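You operate a simulated robot arm through the tools that you are given. There is no shell and no other tool. Be economical: measure what you need, move in short steps, check, and stop when the job is done.

The job below is to be done with a simulated robot arm. You get a single attempt, and the scene is never put back.

## Task
Put things in order on the free end of the breakfast bar. At the end: the brown box from the free end of the breakfast bar is on the black salad tray; the brown round pad with a wooden knob is on the green peas tin; the yellow scrubber stands where the brown box stood; the teal vase stands where the yellow scrubber stood; whatever was shut is shut again. Leave all else as you found it, and nothing knocked over. Set down upright: brown box.

The check looks at the end state, three seconds after you hand in, the way a careful person would. Anything else that was tipped, shoved, dropped, spilled or broken makes it a failure.

## Robot
A 7-joint arm with a two-finger parallel gripper, fixed in place. Base frame: the origin is at the foot of the arm, x ahead of it, y to its left, z up; the work surface is at about z = 92. Units: cm, degrees, N and s.
With the tool pointing down near the work surface it reaches from about 28 to 68 cm from the base axis. Its first joint turns from -66.0 to 66.0 degrees. Payload 1.57 kg.
Tool frame: the origin (TCP) lies between the finger pads and is the grasp point; the fingertips stand 3 cm ahead of it; z points along the fingers, y is the line along which they close. The gripper opens to 11 cm. The fingers are 2.4 cm wide and 1.2 cm thick; the gripper's body (4.8 by 11.2 cm) begins 7.8 cm behind the TCP.
Orientation is that of the tool frame in the base frame, as [roll, pitch, yaw] about the fixed x, y, z axes, in that order (R = Rz(yaw) Ry(pitch) Rx(roll)). With the fingers straight down and closing along the base's y, the tool's x points along the base's -x, its y along +y and its z along -z.

## Interface
- The arm moves only by the tool nudge_tool. Its argument "moves" is a list of rows, each a list of 7 numbers: the turn, a rotation vector about the base's x, y, z in units of 90 degrees (1.0 is 90 degrees), then the shift along the base's x, y, z in units of 250 mm (1.0 is 250 mm), then the closure, from 0 (fully open) to 1 (shut). In form: [[wx, wy, wz, x, y, z, claw], ...]. A call has 1 to 8 rows; each row is the pose to reach, as a shift and turn from the pose commanded when the call began. A call with a number of a shift or a turn outside -1 to 1 is refused whole. Each row takes 0.2 s and may step no farther than 5 cm and 8.6 degrees from the row before; otherwise, or with a gripper value out of range, the whole call is refused. Where a pose cannot be reached the arm comes as near as it can. A force on the tool above 40 N (or 10 N above the force at the start of the call, whichever is more), or a blocked arm, ends the call early, and 0.2 s more pass. The fingers move at their own pace (about 10.8 cm/s each) and stop on an object; they squeeze with about 41 N. The grip force told is the motor's: it shows also when the fingers shut on nothing. Time passes only in rows, and 0.2 s behind the last, so rows that repeat a pose let the fingers close. The reply holds the time, the measured pose of the TCP, the force on the tool along the base axes, the opening and the grip force, in the units named above and with some noise, with the torque about the TCP (base axes, N m) and any sound that the robot's microphone picked up, and new pictures: "show" is both (left out), scene, wrist or none.
- Cameras (640 x 400 px; columns grow to the right, rows downward): "scene" is fixed at [18.03, -41.59, 139.71]; the picture's right is [0.53, -0.85, 0.00], its down [-0.55, -0.34, -0.76] and it looks along [0.65, 0.41, -0.65] (base axes); focal length 233 px, centre (320, 200). "wrist" rides on the gripper at [7, 1.6, -14.1] in the tool frame; the picture's right is [-0.23, 0.97, 0.00], its down [-0.86, -0.20, -0.48] and it looks along [-0.47, -0.11, 0.88] (tool axes); focal length 222 px, centre (320, 200). There is no depth. A picture from a camera that has moved, and an enlarged one, comes with that camera's place and axes in the base frame and with its lens.
- zoom(camera, box): a new picture of the part [left, top, right, bottom] of that camera's present view, enlarged. It takes no simulated time.
- job_done(): hands the job in; it is judged then, once.

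Go step by step. Nothing tells you positions but the pictures and the camera data: compare them with the known pose of the tool, close in by small moves and look again before you grip or let go. The budget is 120 turns and 200 pictures, counting those below and the enlarged ones. Unless the task says otherwise, let go and move clear before handing in, and close with one line.

The tools are called after ">>>" as name(argument=value, ...) on one line, values as JSON. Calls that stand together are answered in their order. nudge_tool: Moves the arm, as the interface text tells. Its arguments: {"type":"object","properties":{"moves":{"type":"array"},"show":{"type":"string","enum":["both","scene","wrist","none"]}},"required":["moves"]} The other tools are called the same way: zoom (camera, box) takes an enlarged picture of a part of a camera's view; job_done () hands the job in.

At the start:

```text
time_s: 0.0
tcp_pos: [31.22, -16.54, 124.93]
tool_rot: [180.0, -0.1, 179.9]
wrist_force: [0.4, 0.6, -0.4]
ft_torque: [-0.01, -0.02, 0.01]
finger_gap: 10.99
grasp_force: 0.1
```

scene: 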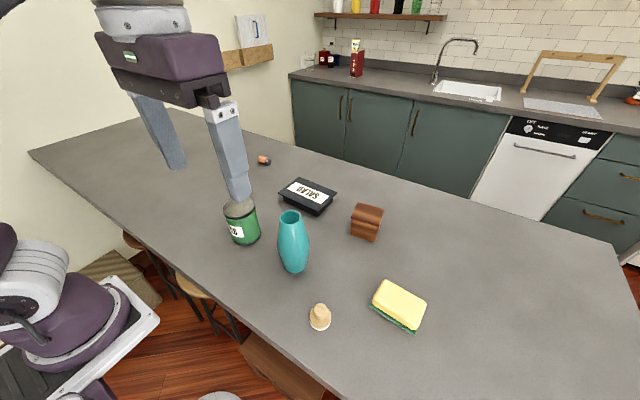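
wrist: 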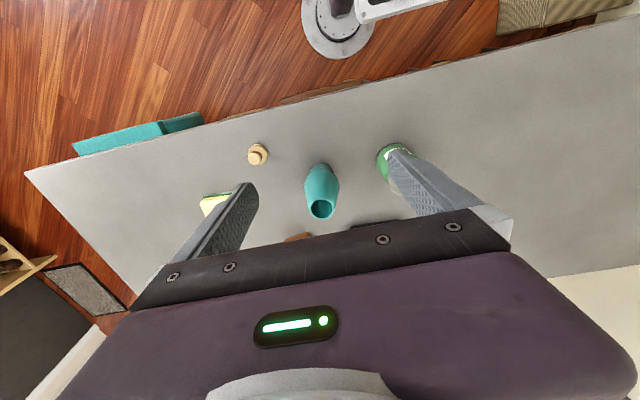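

I see the tin, vase, knobbed pad, scrubber, brown box and salad tray on the bar. I will take close looks first to measure them.

>>> zoom(camera="scene", box=[210, 140, 400, 260])

>>> zoom(camera="scene", box=[270, 240, 460, 360])

```text
3.33 times, centred on (305, 200) of scene
camera zoom: at [18.03, -41.59, 139.71], right [0.53, -0.85, 0.0], down [-0.55, -0.34, -0.76], along [0.65, 0.41, -0.65], focal length 778 px, centre (370, 200)
```

zoom: 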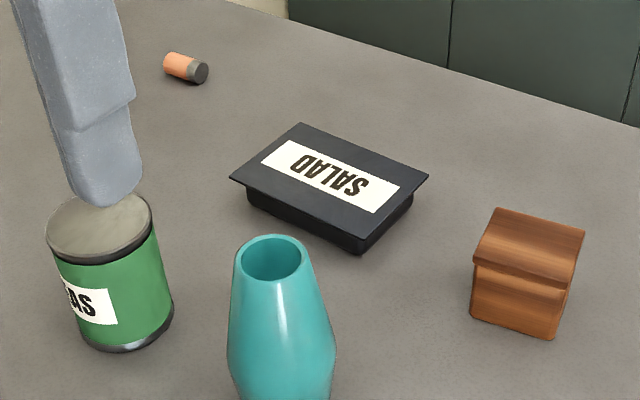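

```text
3.33 times, centred on (365, 300) of scene
camera zoom: at [18.03, -41.59, 139.71], right [0.53, -0.85, 0.0], down [-0.55, -0.34, -0.76], along [0.65, 0.41, -0.65], focal length 778 px, centre (170, -133)
```

zoom: 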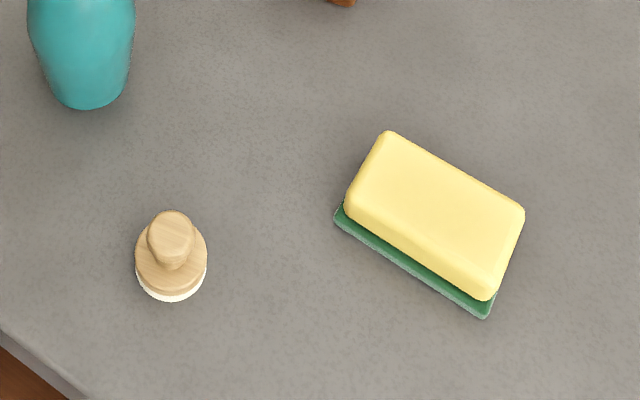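

The box is near (61,-29), the scrubber (45,-43), vase (42,-19), pad (35,-31), tin (42,-1) and tray (63,-9). I'll approach above the brown box, turning to its angle.

>>> nudge_tool(moves=[[0, 0, 0.03, 0.15, -0.08, -0.03, 0], [0, 0, 0.06, 0.3, -0.16, -0.07, 0], [0, 0, 0.09, 0.45, -0.24, -0.13, 0], [0, 0, 0.12, 0.6, -0.32, -0.19, 0], [0, 0, 0.15, 0.75, -0.4, -0.25, 0], [0, 0, 0.17, 0.9, -0.48, -0.32, 0]])

```text
time_s: 1.4
tcp_pos: [53.44, -28.1, 117.08]
tool_rot: [-179.8, -0.6, -163.9]
wrist_force: [0.2, 0.4, -0.8]
ft_torque: [-0.01, 0.01, -0.01]
finger_gap: 11.0
grasp_force: 0.0
out of reach, approached as far as the arm can: row 6
camera wrist: at [46.46, -28.4, 131.38], right [-0.05, 1.0, -0.01], down [0.88, 0.05, 0.47], along [0.47, 0.02, -0.88], focal length 222 px, centre (320, 200)
```

scene: 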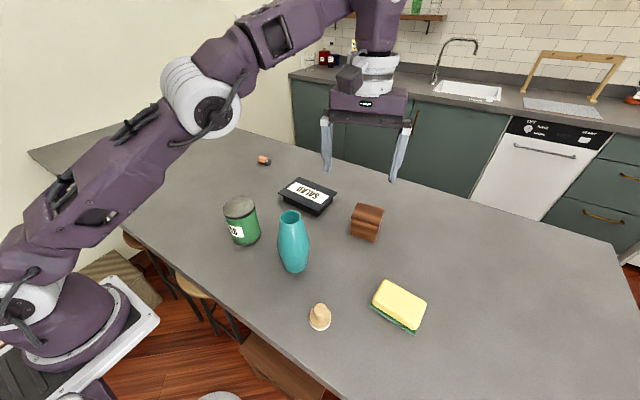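
wrist: 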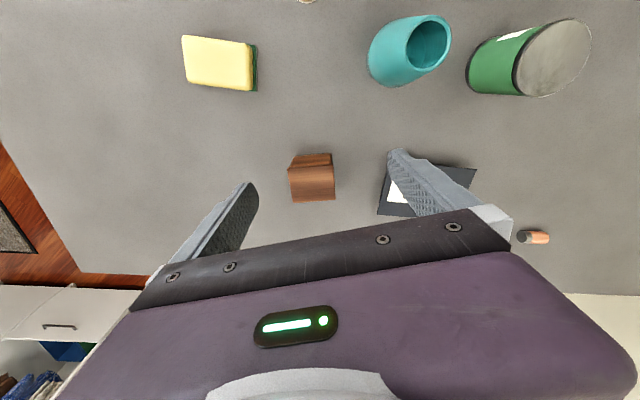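

The tool is over the far side but reach is limited up here; it should grow lower down. I'll look at the box enlarged to check its place and angle.

>>> zoom(camera="wrist", box=[240, 120, 400, 220])

>>> zoom(camera="scene", box=[330, 190, 410, 250])

```text
4.00 times, centred on (320, 170) of wrist
camera zoom: at [46.46, -28.4, 131.38], right [-0.05, 1.0, -0.01], down [0.88, 0.05, 0.47], along [0.47, 0.02, -0.88], focal length 888 px, centre (320, 320)
```

zoom: 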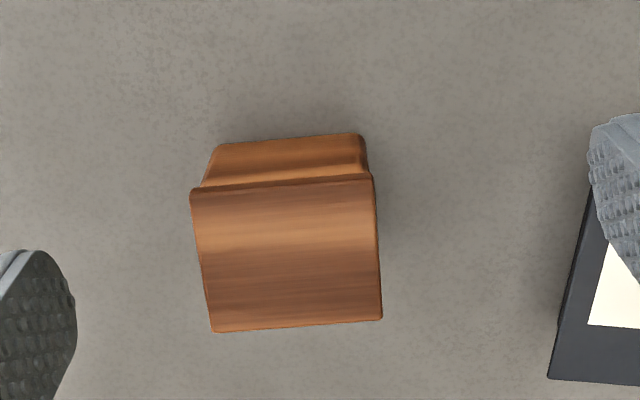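

```text
6.67 times, centred on (370, 220) of scene
camera zoom: at [18.03, -41.59, 139.71], right [0.53, -0.85, 0.0], down [-0.55, -0.34, -0.76], along [0.65, 0.41, -0.65], focal length 1556 px, centre (-13, 67)
```

zoom: 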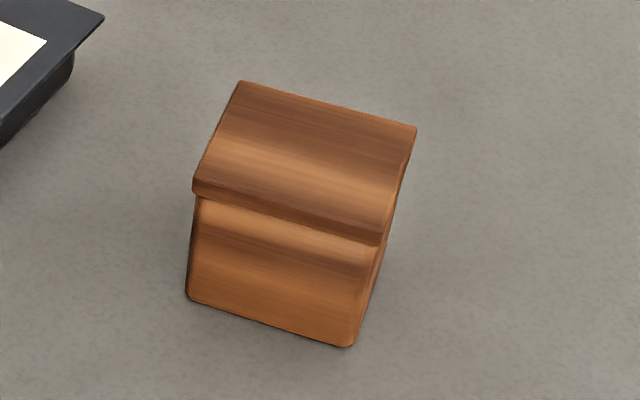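

The box front edge lies about 8.5° off the y axis, with its centre near (61.3,-28.8) and its top near z=98.5. I'll descend above it with that angle.

>>> nudge_tool(moves=[[0, 0, -0.02, 0.03, 0, -0.17, 0], [0, 0, -0.045, 0.12, 0, -0.3, 0], [0, 0, -0.07, 0.21, -0.01, -0.42, 0], [0, 0, -0.085, 0.29, -0.01, -0.516, 0], [0, 0, -0.085, 0.29, -0.01, -0.516, 0]])

```text
time_s: 2.6
tcp_pos: [60.45, -28.39, 104.12]
tool_rot: [-180.0, -0.1, -172.1]
wrist_force: [1.0, -0.7, -0.4]
ft_torque: [-0.02, -0.04, -0.05]
finger_gap: 10.98
grasp_force: 0.1
out of reach, approached as far as the arm can: row 4, 5
camera wrist: at [53.29, -27.83, 118.27], right [0.09, 1.0, 0.0], down [0.88, -0.08, 0.48], along [0.48, -0.04, -0.88], focal length 222 px, centre (320, 200)
```

scene: 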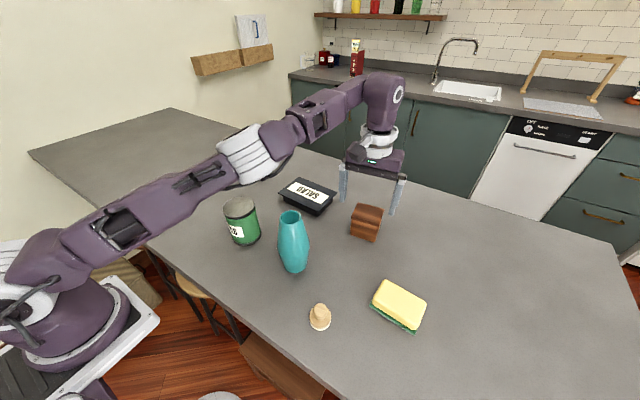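
wrist: 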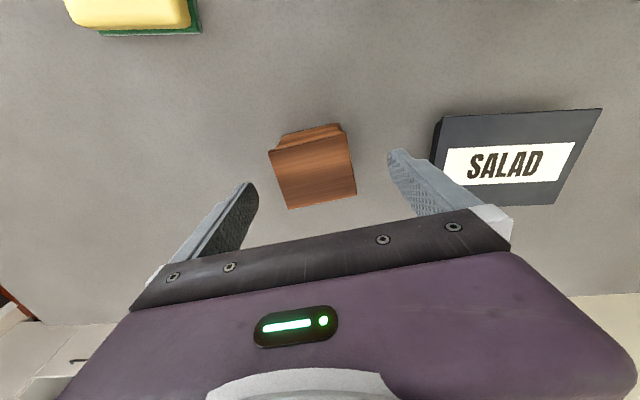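

The fingers straddle the box with its lid centre near (61.1,-28.9), and the angle matches. I'll go down around it.

>>> nudge_tool(moves=[[0, 0, 0, 0, 0, -0.12, 0], [0, 0, 0, 0, -0.005, -0.22, 0], [0, 0, 0, 0, -0.005, -0.29, 0], [0, 0, 0, 0, -0.005, -0.333, 0], [0, 0, 0, 0, -0.005, -0.333, 0]])

```text
time_s: 3.8
tcp_pos: [60.39, -28.57, 95.67]
tool_rot: [179.9, 0.0, -172.3]
wrist_force: [-0.9, 0.2, -0.1]
ft_torque: [0.0, 0.01, -0.02]
finger_gap: 11.02
grasp_force: 0.0
camera wrist: at [53.32, -27.98, 109.95], right [0.09, 1.0, 0.0], down [0.87, -0.08, 0.48], along [0.48, -0.04, -0.88], focal length 222 px, centre (320, 200)
```

scene: 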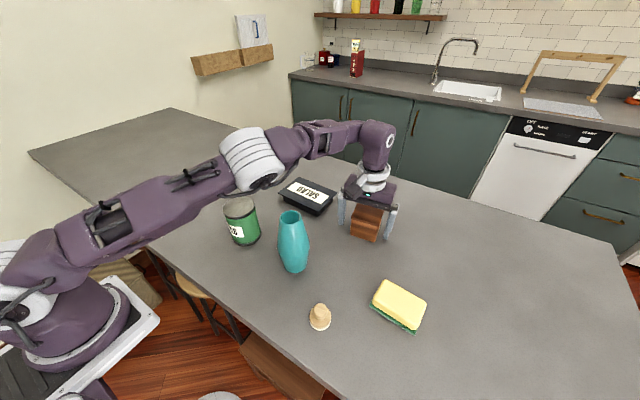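
wrist: 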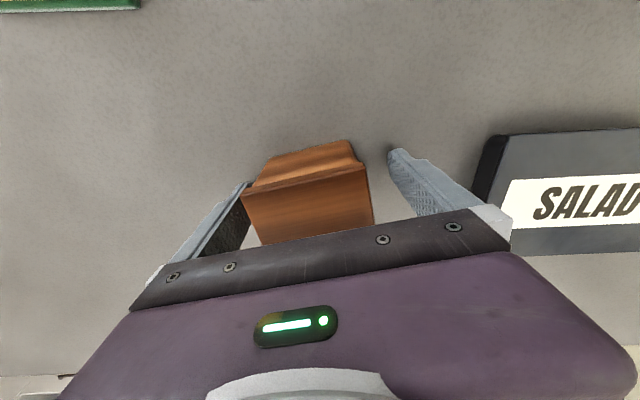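

The fingers are around the box, which sits slightly to the -y side and forward. I'll centre and close.

>>> nudge_tool(moves=[[0, 0, 0, 0.02, -0.014, 0, 0], [0, 0, 0, 0.02, -0.014, 0, 0.3], [0, 0, 0, 0.02, -0.014, 0, 0.6], [0, 0, 0, 0.02, -0.014, 0, 0.6], [0, 0, 0, 0.02, -0.014, 0, 0.7], [0, 0, 0, 0.02, -0.014, 0, 0.7]], show="wrist")

```text
time_s: 5.2
tcp_pos: [60.82, -28.94, 95.84]
tool_rot: [-180.0, 0.0, -172.3]
wrist_force: [0.5, -0.3, 1.7]
ft_torque: [-0.03, 0.07, 0.02]
finger_gap: 6.94
grasp_force: 41.4
camera wrist: at [53.8, -28.32, 110.03], right [0.09, 1.0, 0.0], down [0.87, -0.08, 0.48], along [0.48, -0.05, -0.88], focal length 222 px, centre (320, 200)
```

wrist: 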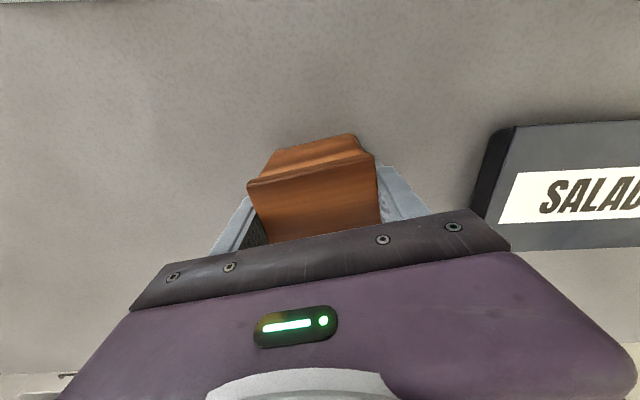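

The box is gripped at 6.9 cm. I'll lift it and move part way toward the tray.

>>> nudge_tool(moves=[[0, 0, 0, 0, 0, 0.04, 0.7], [0, 0, 0, 0, 0, 0.12, 0.7], [0, 0, 0, -0.02, 0, 0.25, 0.7], [0, 0, -0.02, -0.02, 0.1, 0.33, 0.7], [0, 0, -0.04, -0.02, 0.25, 0.33, 0.7], [0, 0, -0.06, 0, 0.4, 0.33, 0.7], [0, 0, -0.08, 0, 0.4, 0.33, 0.7]])

```text
time_s: 6.8
tcp_pos: [60.84, -18.91, 104.06]
tool_rot: [180.0, 0.0, -179.6]
wrist_force: [0.1, 0.5, 0.4]
ft_torque: [-0.02, 0.0, 0.01]
finger_gap: 6.92
grasp_force: 41.5
camera wrist: at [53.96, -17.34, 118.28], right [0.22, 0.98, 0.0], down [0.86, -0.19, 0.48], along [0.47, -0.1, -0.88], focal length 222 px, centre (320, 200)
```

scene: 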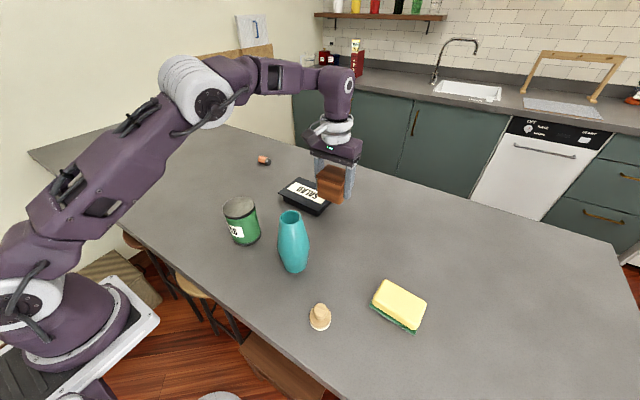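
wrist: 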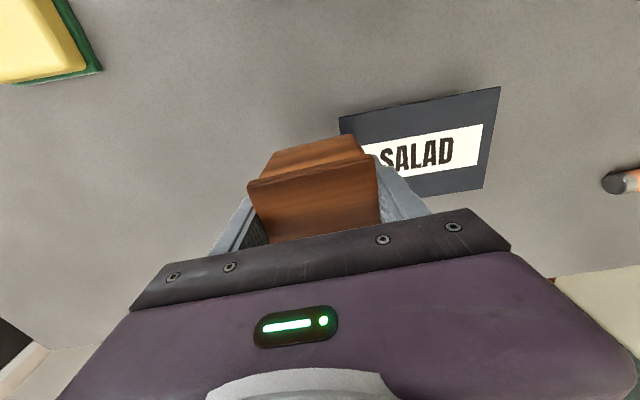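

The tray lid's centre is near (63.1,-8.8). I'll carry the box above it, then look.

>>> nudge_tool(moves=[[0, 0, 0, 0.02, 0.14, 0, 0.7], [0, 0, 0, 0.05, 0.28, 0, 0.7], [0, 0, 0, 0.075, 0.404, 0, 0.7], [0, 0, 0, 0.075, 0.404, 0, 0.7], [0, 0, 0, 0.075, 0.404, -0.08, 0.7], [0, 0, 0, 0.075, 0.404, -0.08, 0.7]])

>>> zoom(camera="scene", box=[260, 140, 360, 220])

```text
time_s: 8.2
tcp_pos: [62.75, -8.64, 102.08]
tool_rot: [-179.9, 0.0, -179.5]
wrist_force: [0.8, -0.3, -1.0]
ft_torque: [-0.02, -0.01, 0.03]
finger_gap: 6.95
grasp_force: 40.6
camera wrist: at [55.81, -7.26, 116.24], right [0.22, 0.98, 0.0], down [0.86, -0.19, 0.48], along [0.47, -0.1, -0.88], focal length 222 px, centre (320, 200)
```

scene: 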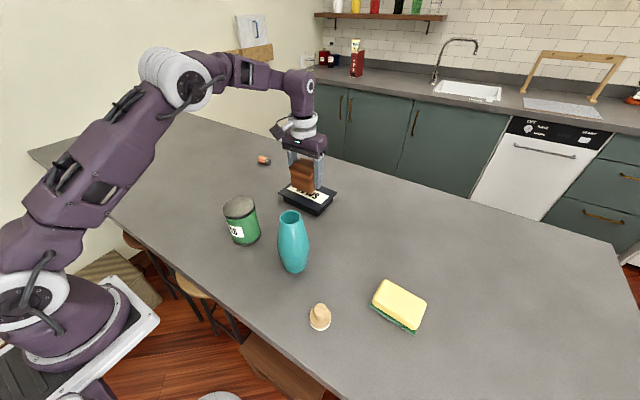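
wrist: 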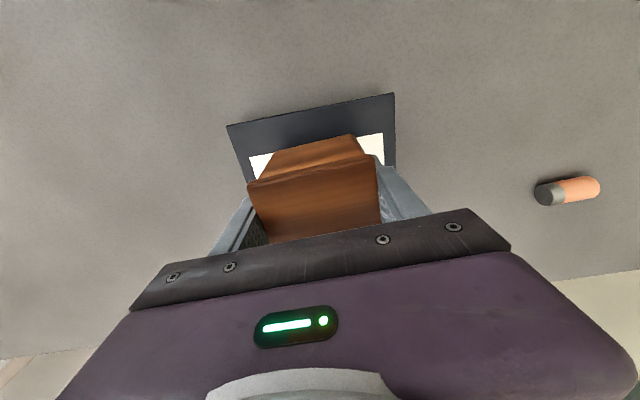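

```text
5.00 times, centred on (310, 180) of scene
camera zoom: at [18.03, -41.59, 139.71], right [0.53, -0.85, 0.0], down [-0.55, -0.34, -0.76], along [0.65, 0.41, -0.65], focal length 1167 px, centre (370, 300)
```

zoom: 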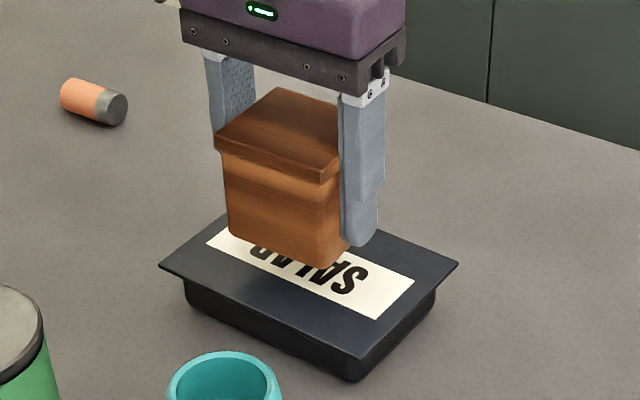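

The box hangs upright over the middle of the tray. I'll lower slowly, watching the force.

>>> nudge_tool(moves=[[0, 0, 0, 0, -0.004, -0.03, 0.7], [0, 0, 0, 0, -0.004, -0.05, 0.7], [0, 0, 0, 0, -0.004, -0.065, 0.7], [0, 0, 0, 0, -0.004, -0.075, 0.7], [0, 0, 0, 0, -0.004, -0.075, 0.7]], show="none")

>>> zoom(camera="scene", box=[260, 140, 360, 220])

```text
time_s: 9.4
tcp_pos: [62.7, -8.86, 100.18]
tool_rot: [-180.0, 0.0, -179.5]
wrist_force: [0.0, 0.1, -0.6]
ft_torque: [0.03, 0.01, -0.05]
finger_gap: 6.94
grasp_force: 41.1
```

```text
5.00 times, centred on (310, 180) of scene
camera zoom: at [18.03, -41.59, 139.71], right [0.53, -0.85, 0.0], down [-0.55, -0.34, -0.76], along [0.65, 0.41, -0.65], focal length 1167 px, centre (370, 300)
```

zoom: 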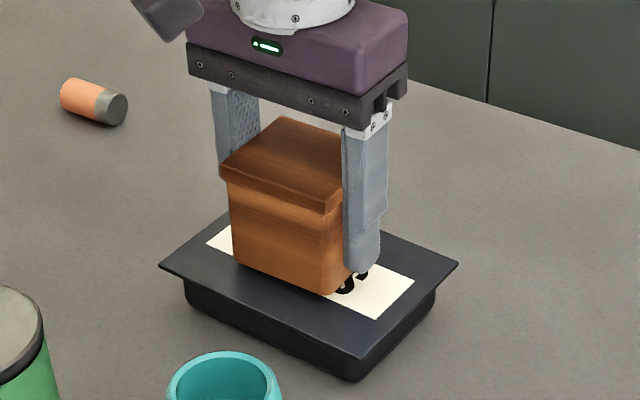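

Not yet touching. I'll continue in smaller steps.

>>> nudge_tool(moves=[[0, 0, 0, 0, 0, -0.008, 0.7], [0, 0, 0, 0, 0, -0.014, 0.7], [0, 0, 0, 0, 0, -0.02, 0.7], [0, 0, 0, 0, 0, -0.026, 0.7], [0, 0, 0, 0, 0, -0.026, 0.7]], show="none")

>>> zoom(camera="scene", box=[260, 140, 360, 220])

```text
time_s: 10.6
tcp_pos: [62.79, -8.89, 99.62]
tool_rot: [-180.0, 0.0, -179.5]
wrist_force: [-0.1, 0.5, 0.9]
ft_torque: [0.01, -0.01, 0.03]
finger_gap: 6.92
grasp_force: 41.1
```

```text
5.00 times, centred on (310, 180) of scene
camera zoom: at [18.03, -41.59, 139.71], right [0.53, -0.85, 0.0], down [-0.55, -0.34, -0.76], along [0.65, 0.41, -0.65], focal length 1167 px, centre (370, 300)
```

zoom: 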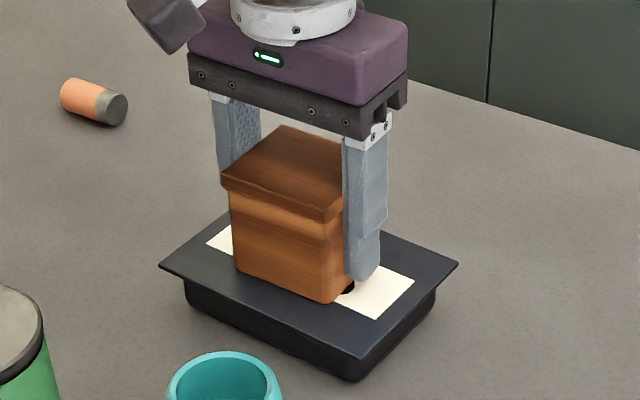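

>>> nudge_tool(moves=[[0, 0, 0, 0, 0, -0.006, 0.7], [0, 0, 0, 0, 0, -0.012, 0.7], [0, 0, 0, 0, 0, -0.018, 0.7], [0, 0, 0, 0, 0, -0.024, 0.7], [0, 0, 0, 0, 0, -0.03, 0.7]], show="none")

>>> zoom(camera="scene", box=[260, 140, 360, 220])

```text
time_s: 11.4
tcp_pos: [62.98, -8.89, 99.49]
tool_rot: [-180.0, 0.3, -179.4]
wrist_force: [-0.9, 1.6, 8.4]
ft_torque: [0.09, 0.21, 0.02]
finger_gap: 6.92
grasp_force: 40.6
stopped in row 4: the force on the tool passed its limit at 42 N (the readings are from after the stop); the commanded pose is now the measured one
```

```text
5.00 times, centred on (310, 180) of scene
camera zoom: at [18.01, -41.59, 139.71], right [0.53, -0.85, 0.0], down [-0.55, -0.34, -0.76], along [0.65, 0.41, -0.65], focal length 1167 px, centre (370, 300)
```

zoom: 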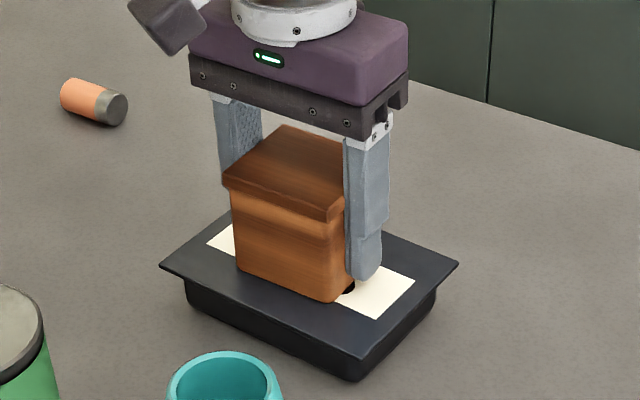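

The box rests on the tray (8 N up). I'll open and rise straight up.

>>> nudge_tool(moves=[[0, 0, 0, 0, 0, 0, 0.3], [0, 0, 0, 0, 0, 0, 0.15], [0, 0, 0, 0, 0, 0, 0.05], [0, 0, 0, 0, 0, 0.05, 0], [0, 0, 0, 0, 0, 0.2, 0], [0, 0, 0, 0, 0, 0.4, 0], [0, 0, 0, -0.1, 0, 0.55, 0]])

>>> zoom(camera="scene", box=[260, 140, 360, 220])

```text
time_s: 13.0
tcp_pos: [60.33, -8.89, 113.26]
tool_rot: [-179.9, 0.2, -179.4]
wrist_force: [0.1, 0.8, -0.4]
ft_torque: [-0.02, -0.04, 0.02]
finger_gap: 11.03
grasp_force: 0.1
camera wrist: at [53.28, -7.39, 127.31], right [0.22, 0.98, 0.0], down [0.85, -0.19, 0.48], along [0.47, -0.1, -0.88], focal length 222 px, centre (320, 200)
```

scene: 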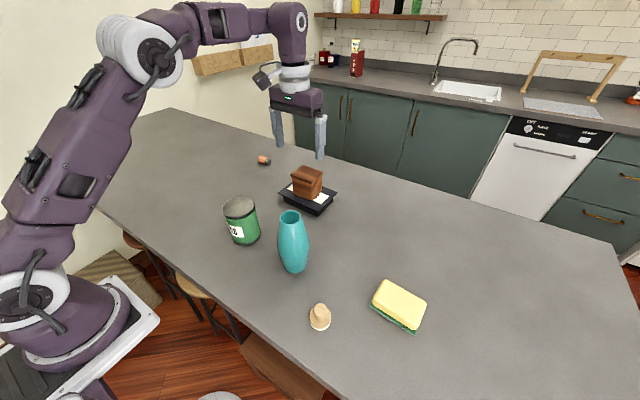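
wrist: 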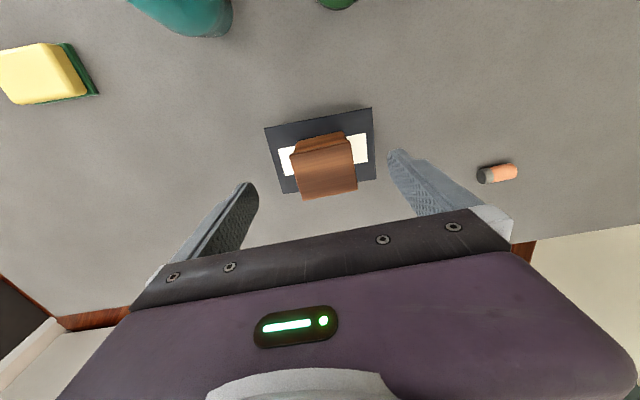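

```text
5.00 times, centred on (310, 180) of scene
camera zoom: at [18.03, -41.59, 139.71], right [0.53, -0.85, 0.0], down [-0.55, -0.34, -0.76], along [0.65, 0.41, -0.65], focal length 1167 px, centre (370, 300)
```

zoom: 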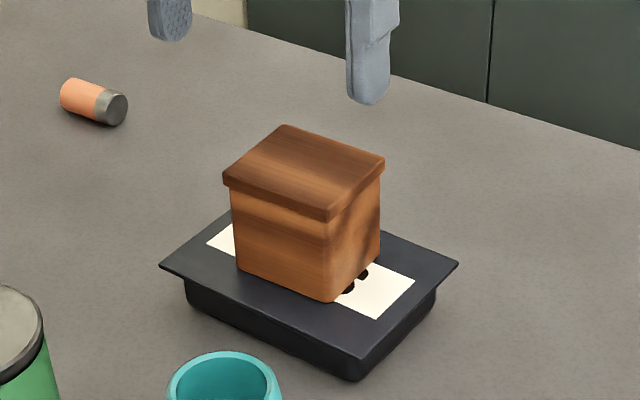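

The box sits well on the tray. Next is the scrubber: I travel toward it while turning the gripper clockwise to close across its short side.

>>> nudge_tool(moves=[[0, 0, -0.09, -0.05, -0.1, 0.02, 0], [0, 0, -0.18, -0.1, -0.2, 0.04, 0], [0, 0, -0.27, -0.15, -0.3, 0.06, 0], [0, 0, -0.36, -0.2, -0.4, 0.06, 0], [0, 0, -0.45, -0.25, -0.5, 0.06, 0], [0, 0, -0.54, -0.3, -0.6, 0.06, 0], [0, 0, -0.63, -0.35, -0.7, 0.06, 0], [0, 0, -0.72, -0.4, -0.8, 0.06, 0]], show="none")

>>> nudge_tool(moves=[[0, 0, -0.09, -0.03, -0.1, 0, 0], [0, 0, -0.18, -0.07, -0.25, 0, 0], [0, 0, -0.27, -0.11, -0.4, -0.05, 0], [0, 0, -0.347, -0.16, -0.55, -0.15, 0], [0, 0, -0.347, -0.19, -0.56, -0.25, 0], [0, 0, -0.347, -0.19, -0.56, -0.25, 0]])

```text
time_s: 14.8
tcp_pos: [50.36, -28.86, 114.7]
tool_rot: [-179.9, 0.3, 115.6]
wrist_force: [0.1, -0.5, 0.1]
ft_torque: [0.01, 0.02, 0.0]
finger_gap: 11.01
grasp_force: 0.1
```

```text
time_s: 16.2
tcp_pos: [45.44, -42.99, 108.41]
tool_rot: [180.0, 0.3, 84.4]
wrist_force: [0.3, 0.2, -0.3]
ft_torque: [0.03, 0.02, 0.0]
finger_gap: 11.01
grasp_force: 0.1
out of reach, approached as far as the arm can: row 3, 4
camera wrist: at [47.87, -36.21, 122.52], right [0.95, -0.32, 0.0], down [-0.28, -0.83, 0.48], along [-0.15, -0.46, -0.88], focal length 222 px, centre (320, 200)
```

scene: 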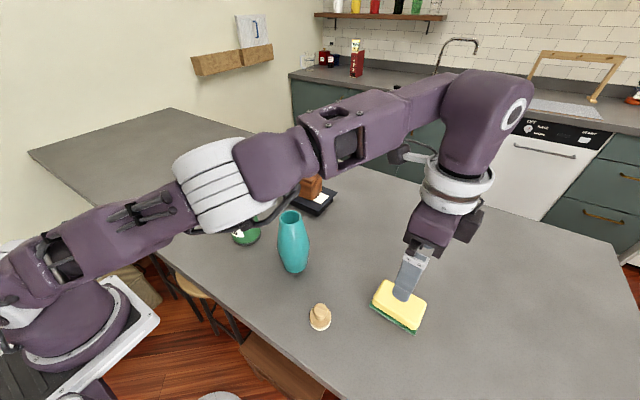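
wrist: 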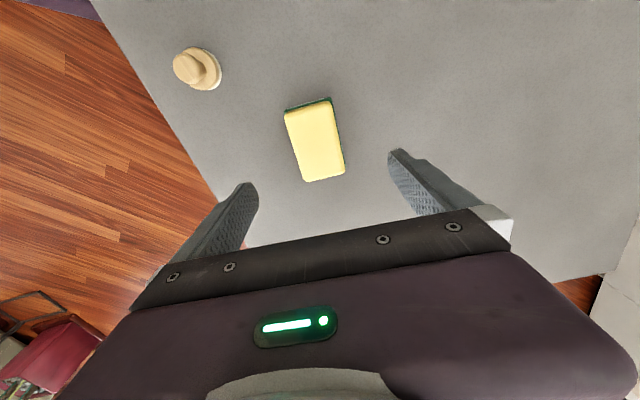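

>>> zoom(camera="wrist", box=[240, 90, 400, 190])

```text
4.00 times, centred on (320, 140) of wrist
camera zoom: at [47.87, -36.21, 122.52], right [0.95, -0.32, 0.0], down [-0.28, -0.83, 0.48], along [-0.15, -0.46, -0.88], focal length 888 px, centre (320, 440)
```

zoom: 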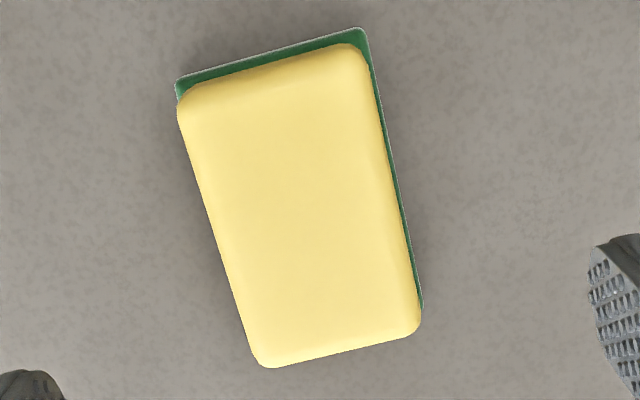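

The scrubber centre is near (45.3,-43.1), already under the tool and aligned. I'll lower around it.

>>> nudge_tool(moves=[[0, 0, 0.01, 0, 0, -0.15, 0], [0, 0, 0.01, 0, 0, -0.3, 0], [0, 0, 0.01, 0, -0.004, -0.42, 0], [0, 0, 0.01, 0, -0.004, -0.49, 0], [0, 0, 0.01, 0, -0.004, -0.512, 0], [0, 0, 0.01, 0, -0.004, -0.512, 0]])

```text
time_s: 17.6
tcp_pos: [45.67, -43.0, 95.53]
tool_rot: [-179.8, 0.4, 85.3]
wrist_force: [0.4, 0.2, -1.1]
ft_torque: [0.02, 0.0, 0.0]
finger_gap: 10.99
grasp_force: 0.0
camera wrist: at [47.88, -36.26, 109.69], right [0.95, -0.3, 0.0], down [-0.27, -0.83, 0.48], along [-0.15, -0.46, -0.88], focal length 222 px, centre (320, 200)
```

scene: 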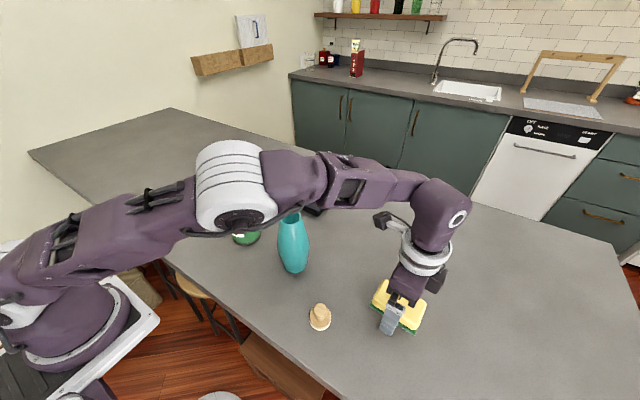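
wrist: 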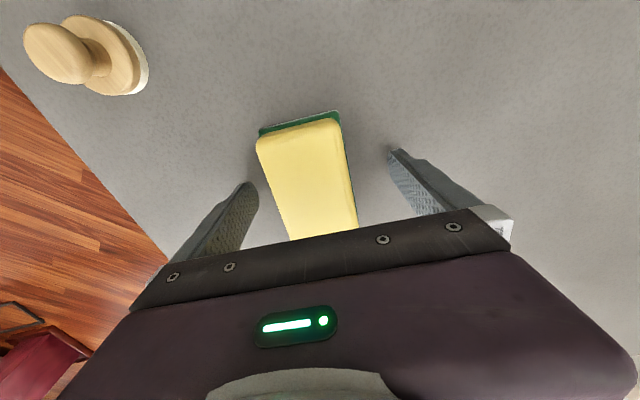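

The scrubber is between the fingers. I'll close on it.

>>> nudge_tool(moves=[[0, 0, 0, -0.01, 0, 0, 0.2], [0, 0, 0, -0.01, 0, 0, 0.5], [0, 0, 0, -0.01, 0, 0, 0.6], [0, 0, 0, -0.01, 0, 0, 0.7], [0, 0, 0, -0.01, 0, 0, 0.7]], show="wrist")

```text
time_s: 18.8
tcp_pos: [45.42, -43.11, 95.64]
tool_rot: [-180.0, 0.3, 85.4]
wrist_force: [-0.5, -0.1, -0.3]
ft_torque: [-0.03, 0.01, 0.04]
finger_gap: 5.9
grasp_force: 40.8
camera wrist: at [47.68, -36.24, 109.73], right [0.95, -0.3, 0.0], down [-0.27, -0.83, 0.48], along [-0.15, -0.46, -0.88], focal length 222 px, centre (320, 200)
```

wrist: 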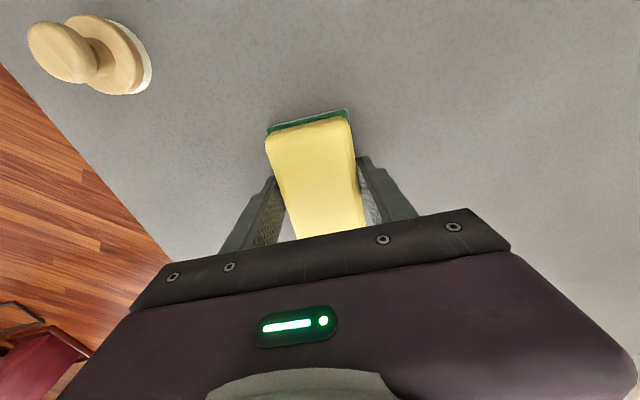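

Gripped. I'll lift a little and carry it to where the box stood, (61.2,-28.9).

>>> nudge_tool(moves=[[0, 0, 0, 0, 0, 0.05, 0.7], [0, 0, 0, 0, 0, 0.13, 0.7], [0, 0, 0, 0.12, 0.11, 0.14, 0.7], [0, 0, 0, 0.24, 0.22, 0.14, 0.7], [0, 0, 0, 0.36, 0.33, 0.14, 0.7], [0, 0, 0, 0.48, 0.44, 0.14, 0.7], [0, 0, 0, 0.58, 0.53, 0.14, 0.7], [0, 0, 0, 0.63, 0.568, 0.14, 0.7]])

```text
time_s: 20.6
tcp_pos: [60.88, -28.88, 99.02]
tool_rot: [-179.6, 0.2, 85.6]
wrist_force: [-0.2, 0.6, -0.6]
ft_torque: [0.03, 0.01, 0.04]
finger_gap: 5.87
grasp_force: 41.8
out of reach, approached as far as the arm can: row 8
camera wrist: at [63.15, -22.14, 113.13], right [0.95, -0.3, -0.01], down [-0.26, -0.84, 0.48], along [-0.15, -0.46, -0.88], focal length 222 px, centre (320, 200)
```

scene: 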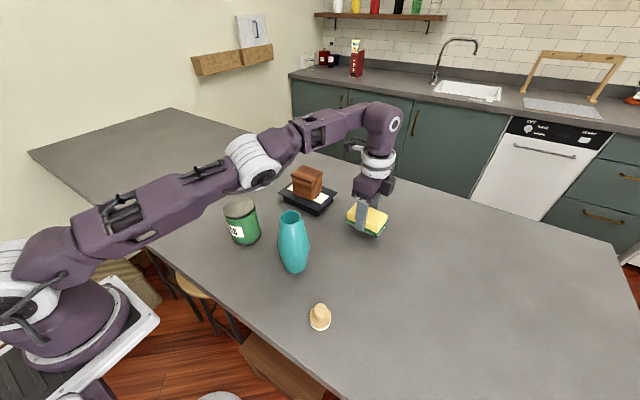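
wrist: 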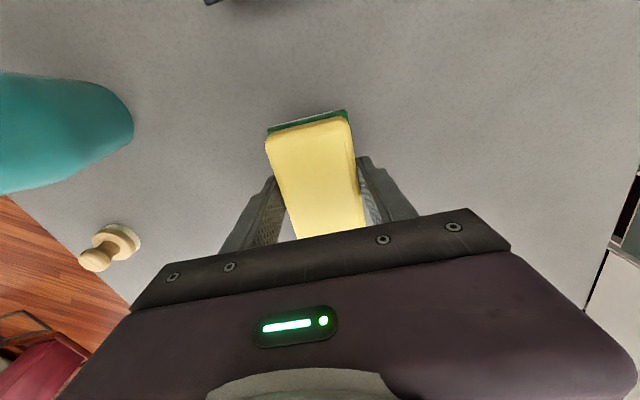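

>>> nudge_tool(moves=[[0, 0, 0, 0, 0, -0.06, 0.7], [0, 0, 0, 0.01, 0, -0.1, 0.7], [0, 0, 0, 0.01, 0, -0.12, 0.7], [0, 0, 0, 0.01, 0, -0.13, 0.7], [0, 0, 0, 0.01, 0, -0.135, 0.7], [0, 0, 0, 0.01, 0, -0.139, 0.7]], show="none")

>>> zoom(camera="scene", box=[320, 180, 420, 250])

```text
time_s: 22.0
tcp_pos: [61.17, -28.97, 95.57]
tool_rot: [179.9, 0.4, 85.3]
wrist_force: [-0.5, 2.4, 16.2]
ft_torque: [0.4, 0.22, -0.03]
finger_gap: 5.88
grasp_force: 40.7
```

```text
5.71 times, centred on (370, 215) of scene
camera zoom: at [18.0, -41.57, 139.72], right [0.53, -0.85, 0.0], down [-0.55, -0.34, -0.76], along [0.65, 0.41, -0.65], focal length 1334 px, centre (34, 114)
```

zoom: 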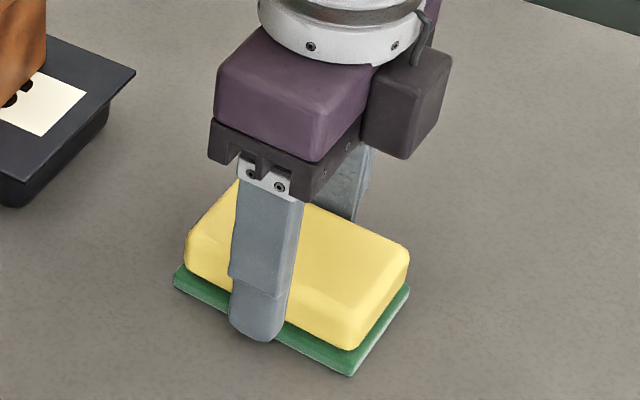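

It rests on the counter at the right spot. I'll release and rise.

>>> nudge_tool(moves=[[0, 0, 0, 0, 0, 0.005, 0.4], [0, 0, 0, 0, 0, 0.005, 0.2], [0, 0, 0, 0, 0, 0.005, 0], [0, 0, 0, 0, 0, 0.02, 0], [0, 0, 0, -0.02, 0, 0.15, 0], [0, 0, 0, -0.08, 0, 0.32, 0], [0, 0, 0, -0.2, 0, 0.48, 0], [0, 0, 0, -0.3, 0, 0.6, 0]])

```text
time_s: 23.8
tcp_pos: [53.6, -28.93, 110.44]
tool_rot: [-179.8, 0.3, 85.4]
wrist_force: [0.0, 0.6, 0.1]
ft_torque: [0.01, 0.0, -0.04]
finger_gap: 10.99
grasp_force: 0.1
camera wrist: at [55.85, -22.11, 124.56], right [0.95, -0.3, 0.0], down [-0.27, -0.83, 0.48], along [-0.15, -0.46, -0.88], focal length 222 px, centre (320, 200)
```

scene: 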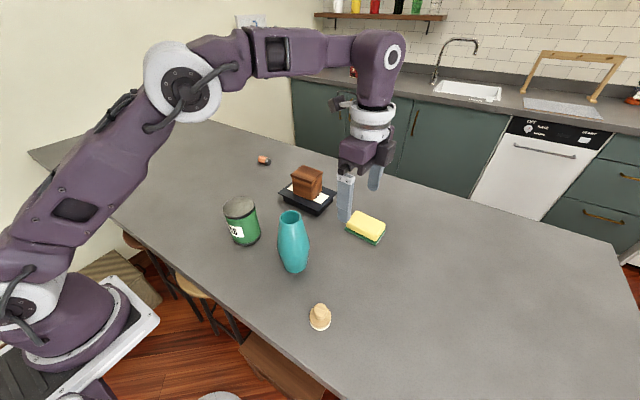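
wrist: 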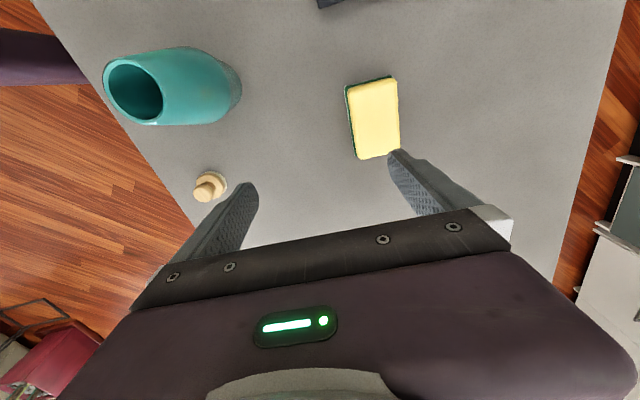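

The scrubber stands where the box was. Now I measure the vase.

>>> zoom(camera="scene", box=[250, 195, 350, 285])

>>> zoom(camera="wrist", box=[90, 30, 260, 140])

```text
4.44 times, centred on (300, 240) of scene
camera zoom: at [18.03, -41.59, 139.71], right [0.53, -0.85, 0.0], down [-0.55, -0.34, -0.76], along [0.65, 0.41, -0.65], focal length 1037 px, centre (409, 22)
```

zoom: 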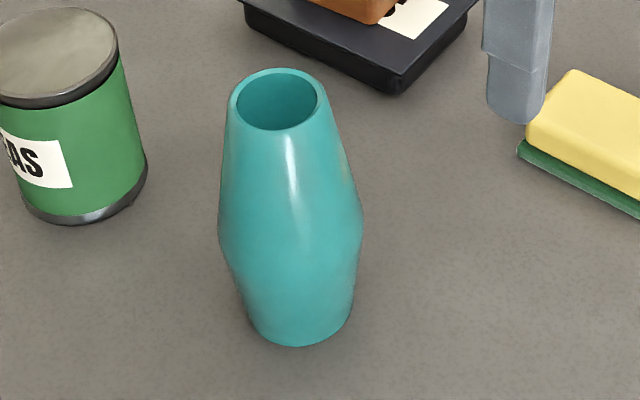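

```text
3.64 times, centred on (175, 85) of wrist
camera zoom: at [55.85, -22.11, 124.56], right [0.95, -0.3, 0.0], down [-0.27, -0.83, 0.48], along [-0.15, -0.46, -0.88], focal length 808 px, centre (847, 618)
```

zoom: 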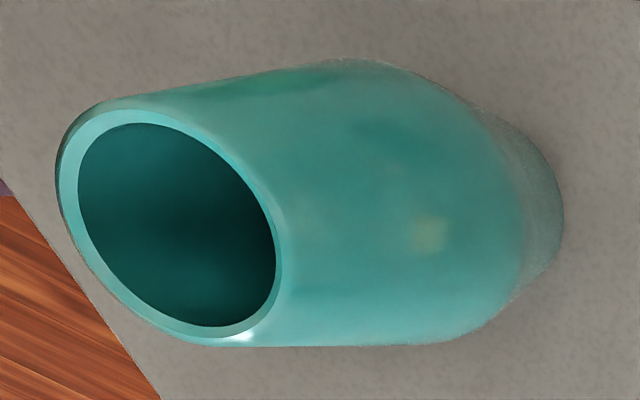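

The vase axis is near (42.95,-18.95), its top near z=107 and its widest part (7.2 cm) near z=98.5. I'll rise and move above it.

>>> nudge_tool(moves=[[0, 0, 0, -0.03, 0, 0.14, 0], [0, 0, 0, -0.08, 0.05, 0.22, 0], [0, 0, 0, -0.2, 0.17, 0.22, 0], [0, 0, 0, -0.31, 0.28, 0.22, 0], [0, 0, 0, -0.4, 0.37, 0.22, 0], [0, 0, 0, -0.426, 0.4, 0.22, 0], [0, 0, 0, -0.426, 0.4, 0.22, 0]])

>>> zoom(camera="wrist", box=[220, 80, 420, 220])

```text
time_s: 25.4
tcp_pos: [43.06, -18.98, 116.02]
tool_rot: [-179.9, 0.3, 85.4]
wrist_force: [0.1, 0.1, -0.4]
ft_torque: [-0.03, 0.01, 0.01]
finger_gap: 11.01
grasp_force: 0.0
camera wrist: at [45.16, -12.08, 130.06], right [0.95, -0.3, 0.0], down [-0.27, -0.83, 0.48], along [-0.15, -0.46, -0.88], focal length 222 px, centre (320, 200)
```

scene: 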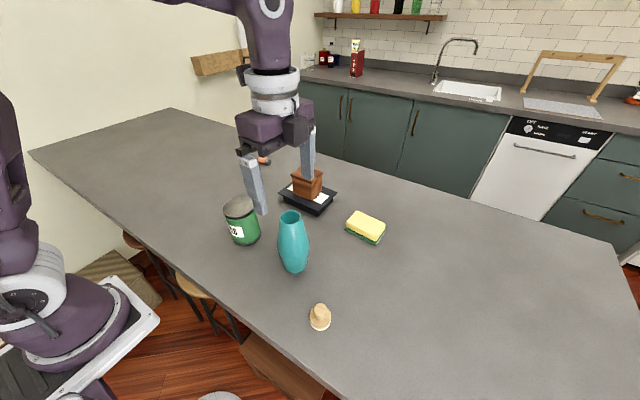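
wrist: 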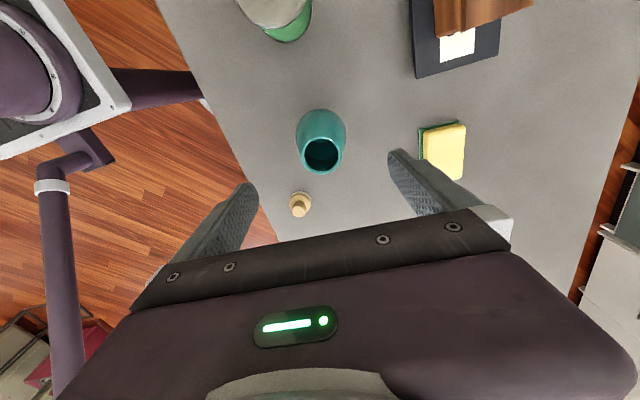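

```text
2.86 times, centred on (320, 150) of wrist
camera zoom: at [45.16, -12.08, 130.06], right [0.95, -0.3, 0.0], down [-0.27, -0.83, 0.48], along [-0.15, -0.46, -0.88], focal length 635 px, centre (320, 343)
```

zoom: 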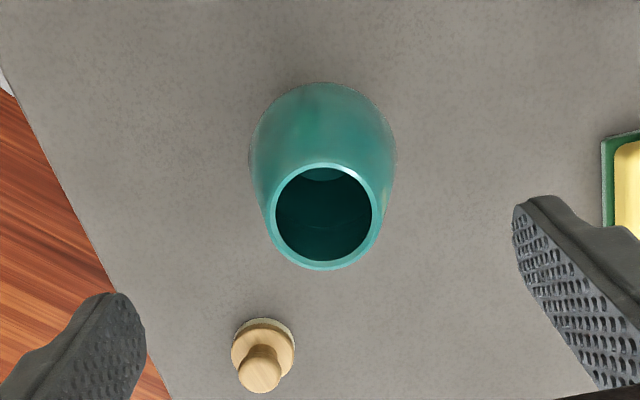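

The vase is centred beneath the tool at (43.0,-19.0). I'll lower around it.

>>> nudge_tool(moves=[[0, 0, 0, 0, 0, -0.15, 0], [0, 0, 0, 0, 0, -0.3, 0], [0, 0, 0, 0, 0, -0.43, 0], [0, 0, 0, 0, 0, -0.53, 0], [0, 0, 0, 0, 0, -0.59, 0], [0, 0, 0, 0, 0, -0.62, 0], [0, 0, 0, 0, 0, -0.62, 0]])

>>> zoom(camera="scene", box=[230, 160, 350, 290])

```text
time_s: 27.0
tcp_pos: [42.88, -19.06, 100.36]
tool_rot: [-179.9, 0.3, 85.4]
wrist_force: [0.5, -0.2, 1.0]
ft_torque: [0.04, 0.0, -0.02]
finger_gap: 10.99
grasp_force: 0.0
camera wrist: at [45.16, -12.16, 114.58], right [0.95, -0.3, 0.0], down [-0.27, -0.83, 0.48], along [-0.15, -0.46, -0.88], focal length 222 px, centre (320, 200)
```

scene: 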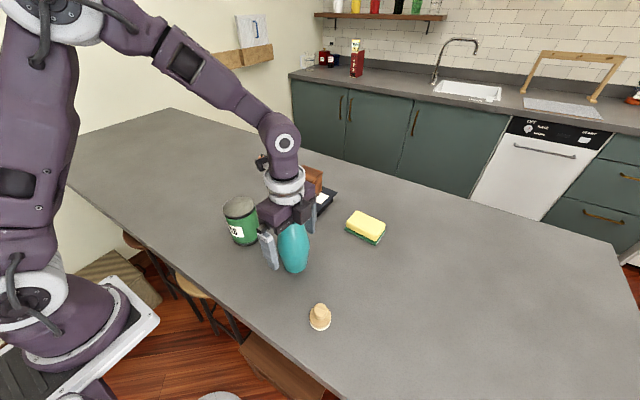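
wrist: 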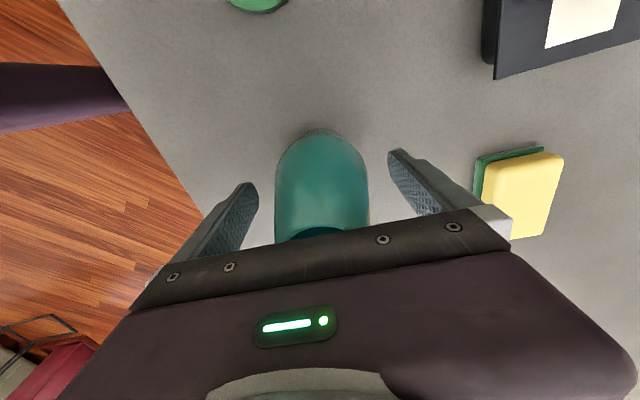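

```text
3.08 times, centred on (290, 225) of scene
camera zoom: at [18.03, -41.59, 139.71], right [0.53, -0.85, 0.0], down [-0.55, -0.34, -0.76], along [0.65, 0.41, -0.65], focal length 718 px, centre (412, 123)
```

zoom: 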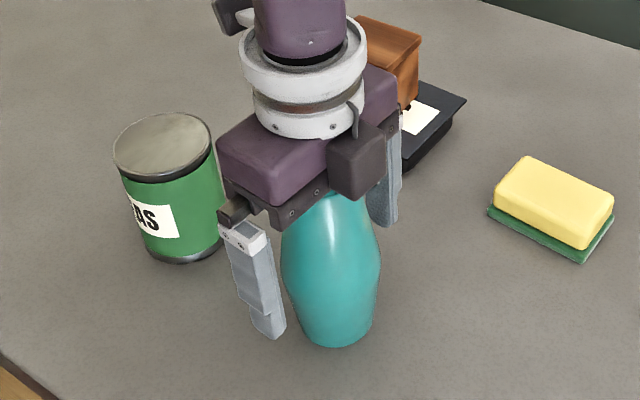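

The vase is centred between the fingers. I'll close gently.

>>> nudge_tool(moves=[[0, 0, 0, 0, 0, 0, 0.15], [0, 0, 0, 0, 0, 0, 0.25], [0, 0, 0, 0, 0, 0, 0.35], [0, 0, 0, 0, 0, 0, 0.45], [0, 0, 0, 0, 0, 0, 0.55], [0, 0, 0, 0, 0, 0, 0.55]], show="wrist")

```text
time_s: 28.4
tcp_pos: [42.83, -18.99, 100.53]
tool_rot: [-180.0, 0.3, 85.4]
wrist_force: [0.7, -1.2, 1.0]
ft_torque: [0.01, -0.06, 0.01]
finger_gap: 7.08
grasp_force: 41.0
camera wrist: at [45.17, -12.17, 114.61], right [0.95, -0.3, 0.0], down [-0.27, -0.83, 0.48], along [-0.15, -0.46, -0.88], focal length 222 px, centre (320, 200)
```

wrist: 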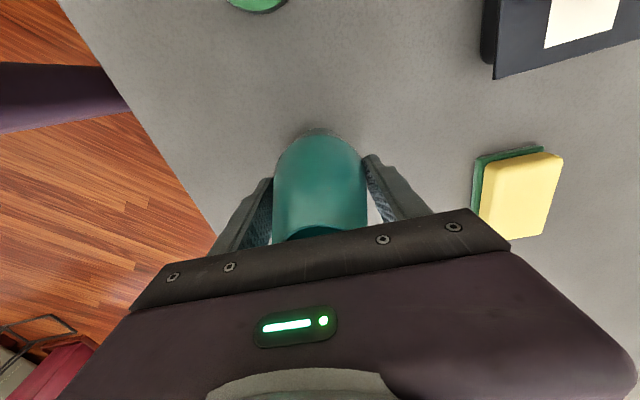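

Gripped at 7.1 cm. I'll lift straight up a little and check.

>>> nudge_tool(moves=[[0, 0, 0, 0, 0, 0.02, 0.55], [0, 0, 0, 0, 0, 0.06, 0.55], [0, 0, 0, 0, 0, 0.12, 0.55], [0, 0, 0, 0, 0, 0.2, 0.55], [0, 0, 0, 0, 0, 0.2, 0.55]])

>>> zoom(camera="scene", box=[230, 160, 350, 290])

```text
time_s: 29.6
tcp_pos: [42.84, -18.87, 105.47]
tool_rot: [-179.8, 0.3, 85.5]
wrist_force: [-0.6, 0.9, -2.2]
ft_torque: [-0.03, 0.01, -0.03]
finger_gap: 7.05
grasp_force: 40.9
camera wrist: at [45.14, -12.1, 119.65], right [0.95, -0.3, 0.0], down [-0.27, -0.83, 0.48], along [-0.15, -0.46, -0.88], focal length 222 px, centre (320, 200)
```

scene: 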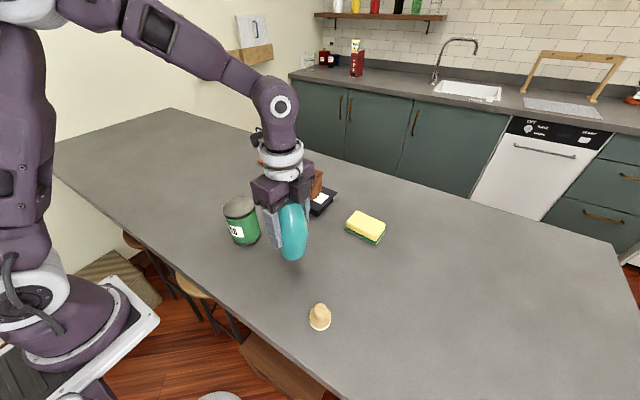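
wrist: 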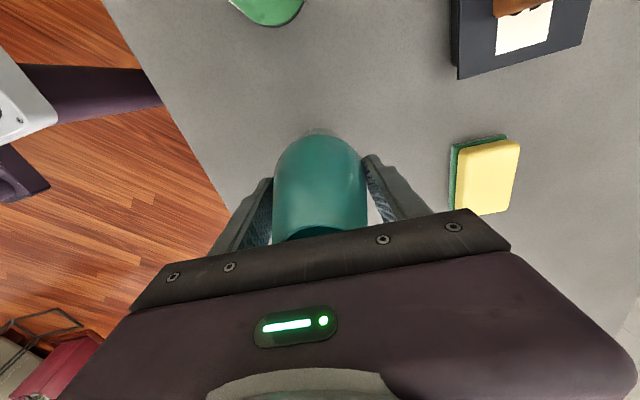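

```text
3.08 times, centred on (290, 225) of scene
camera zoom: at [18.03, -41.59, 139.71], right [0.53, -0.85, 0.0], down [-0.55, -0.34, -0.76], along [0.65, 0.41, -0.65], focal length 718 px, centre (412, 123)
```

zoom: 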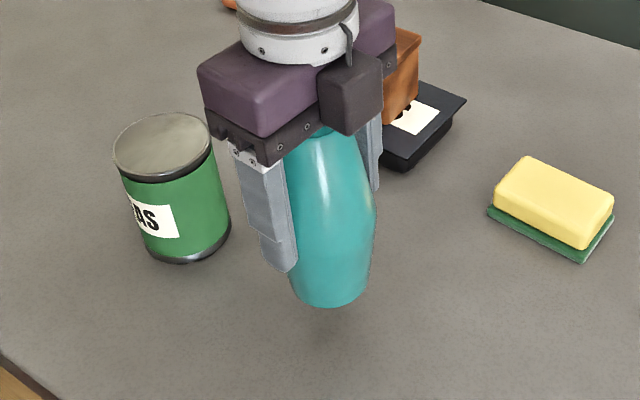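

The vase hangs plumb. I'll carry it to where the scrubber stood, (45.4,-43.1).

>>> nudge_tool(moves=[[0, 0, 0, 0.01, -0.08, 0, 0.55], [0, 0, 0, 0.03, -0.22, 0, 0.55], [0, 0, 0, 0.05, -0.38, 0, 0.55], [0, 0, 0, 0.07, -0.54, 0, 0.55], [0, 0, 0, 0.09, -0.7, 0, 0.55], [0, 0, 0, 0.1, -0.85, 0, 0.55], [0, 0, 0, 0.1, -0.94, 0, 0.55], [0, 0, 0, 0.1, -0.968, 0, 0.55]])

```text
time_s: 31.4
tcp_pos: [45.27, -43.19, 105.42]
tool_rot: [-180.0, 0.3, 85.4]
wrist_force: [0.0, -1.2, -2.3]
ft_torque: [-0.03, 0.0, 0.01]
finger_gap: 7.03
grasp_force: 41.1
camera wrist: at [47.58, -36.39, 119.57], right [0.95, -0.3, 0.0], down [-0.27, -0.83, 0.48], along [-0.15, -0.46, -0.88], focal length 222 px, centre (320, 200)
```

scene: 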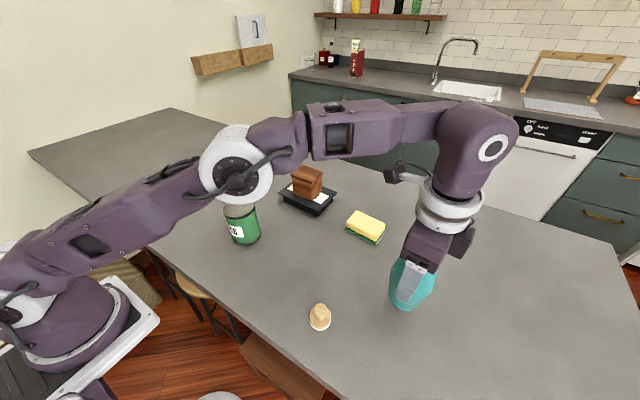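
wrist: 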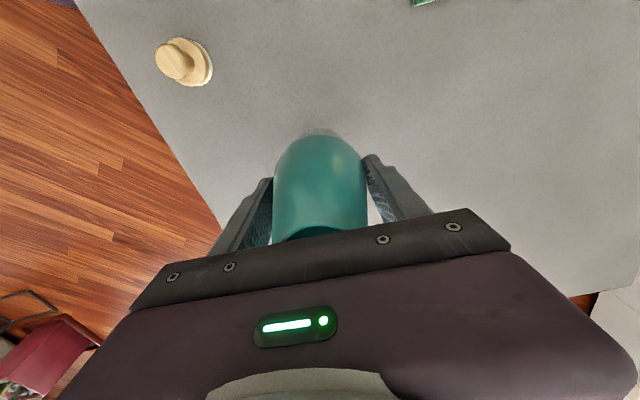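

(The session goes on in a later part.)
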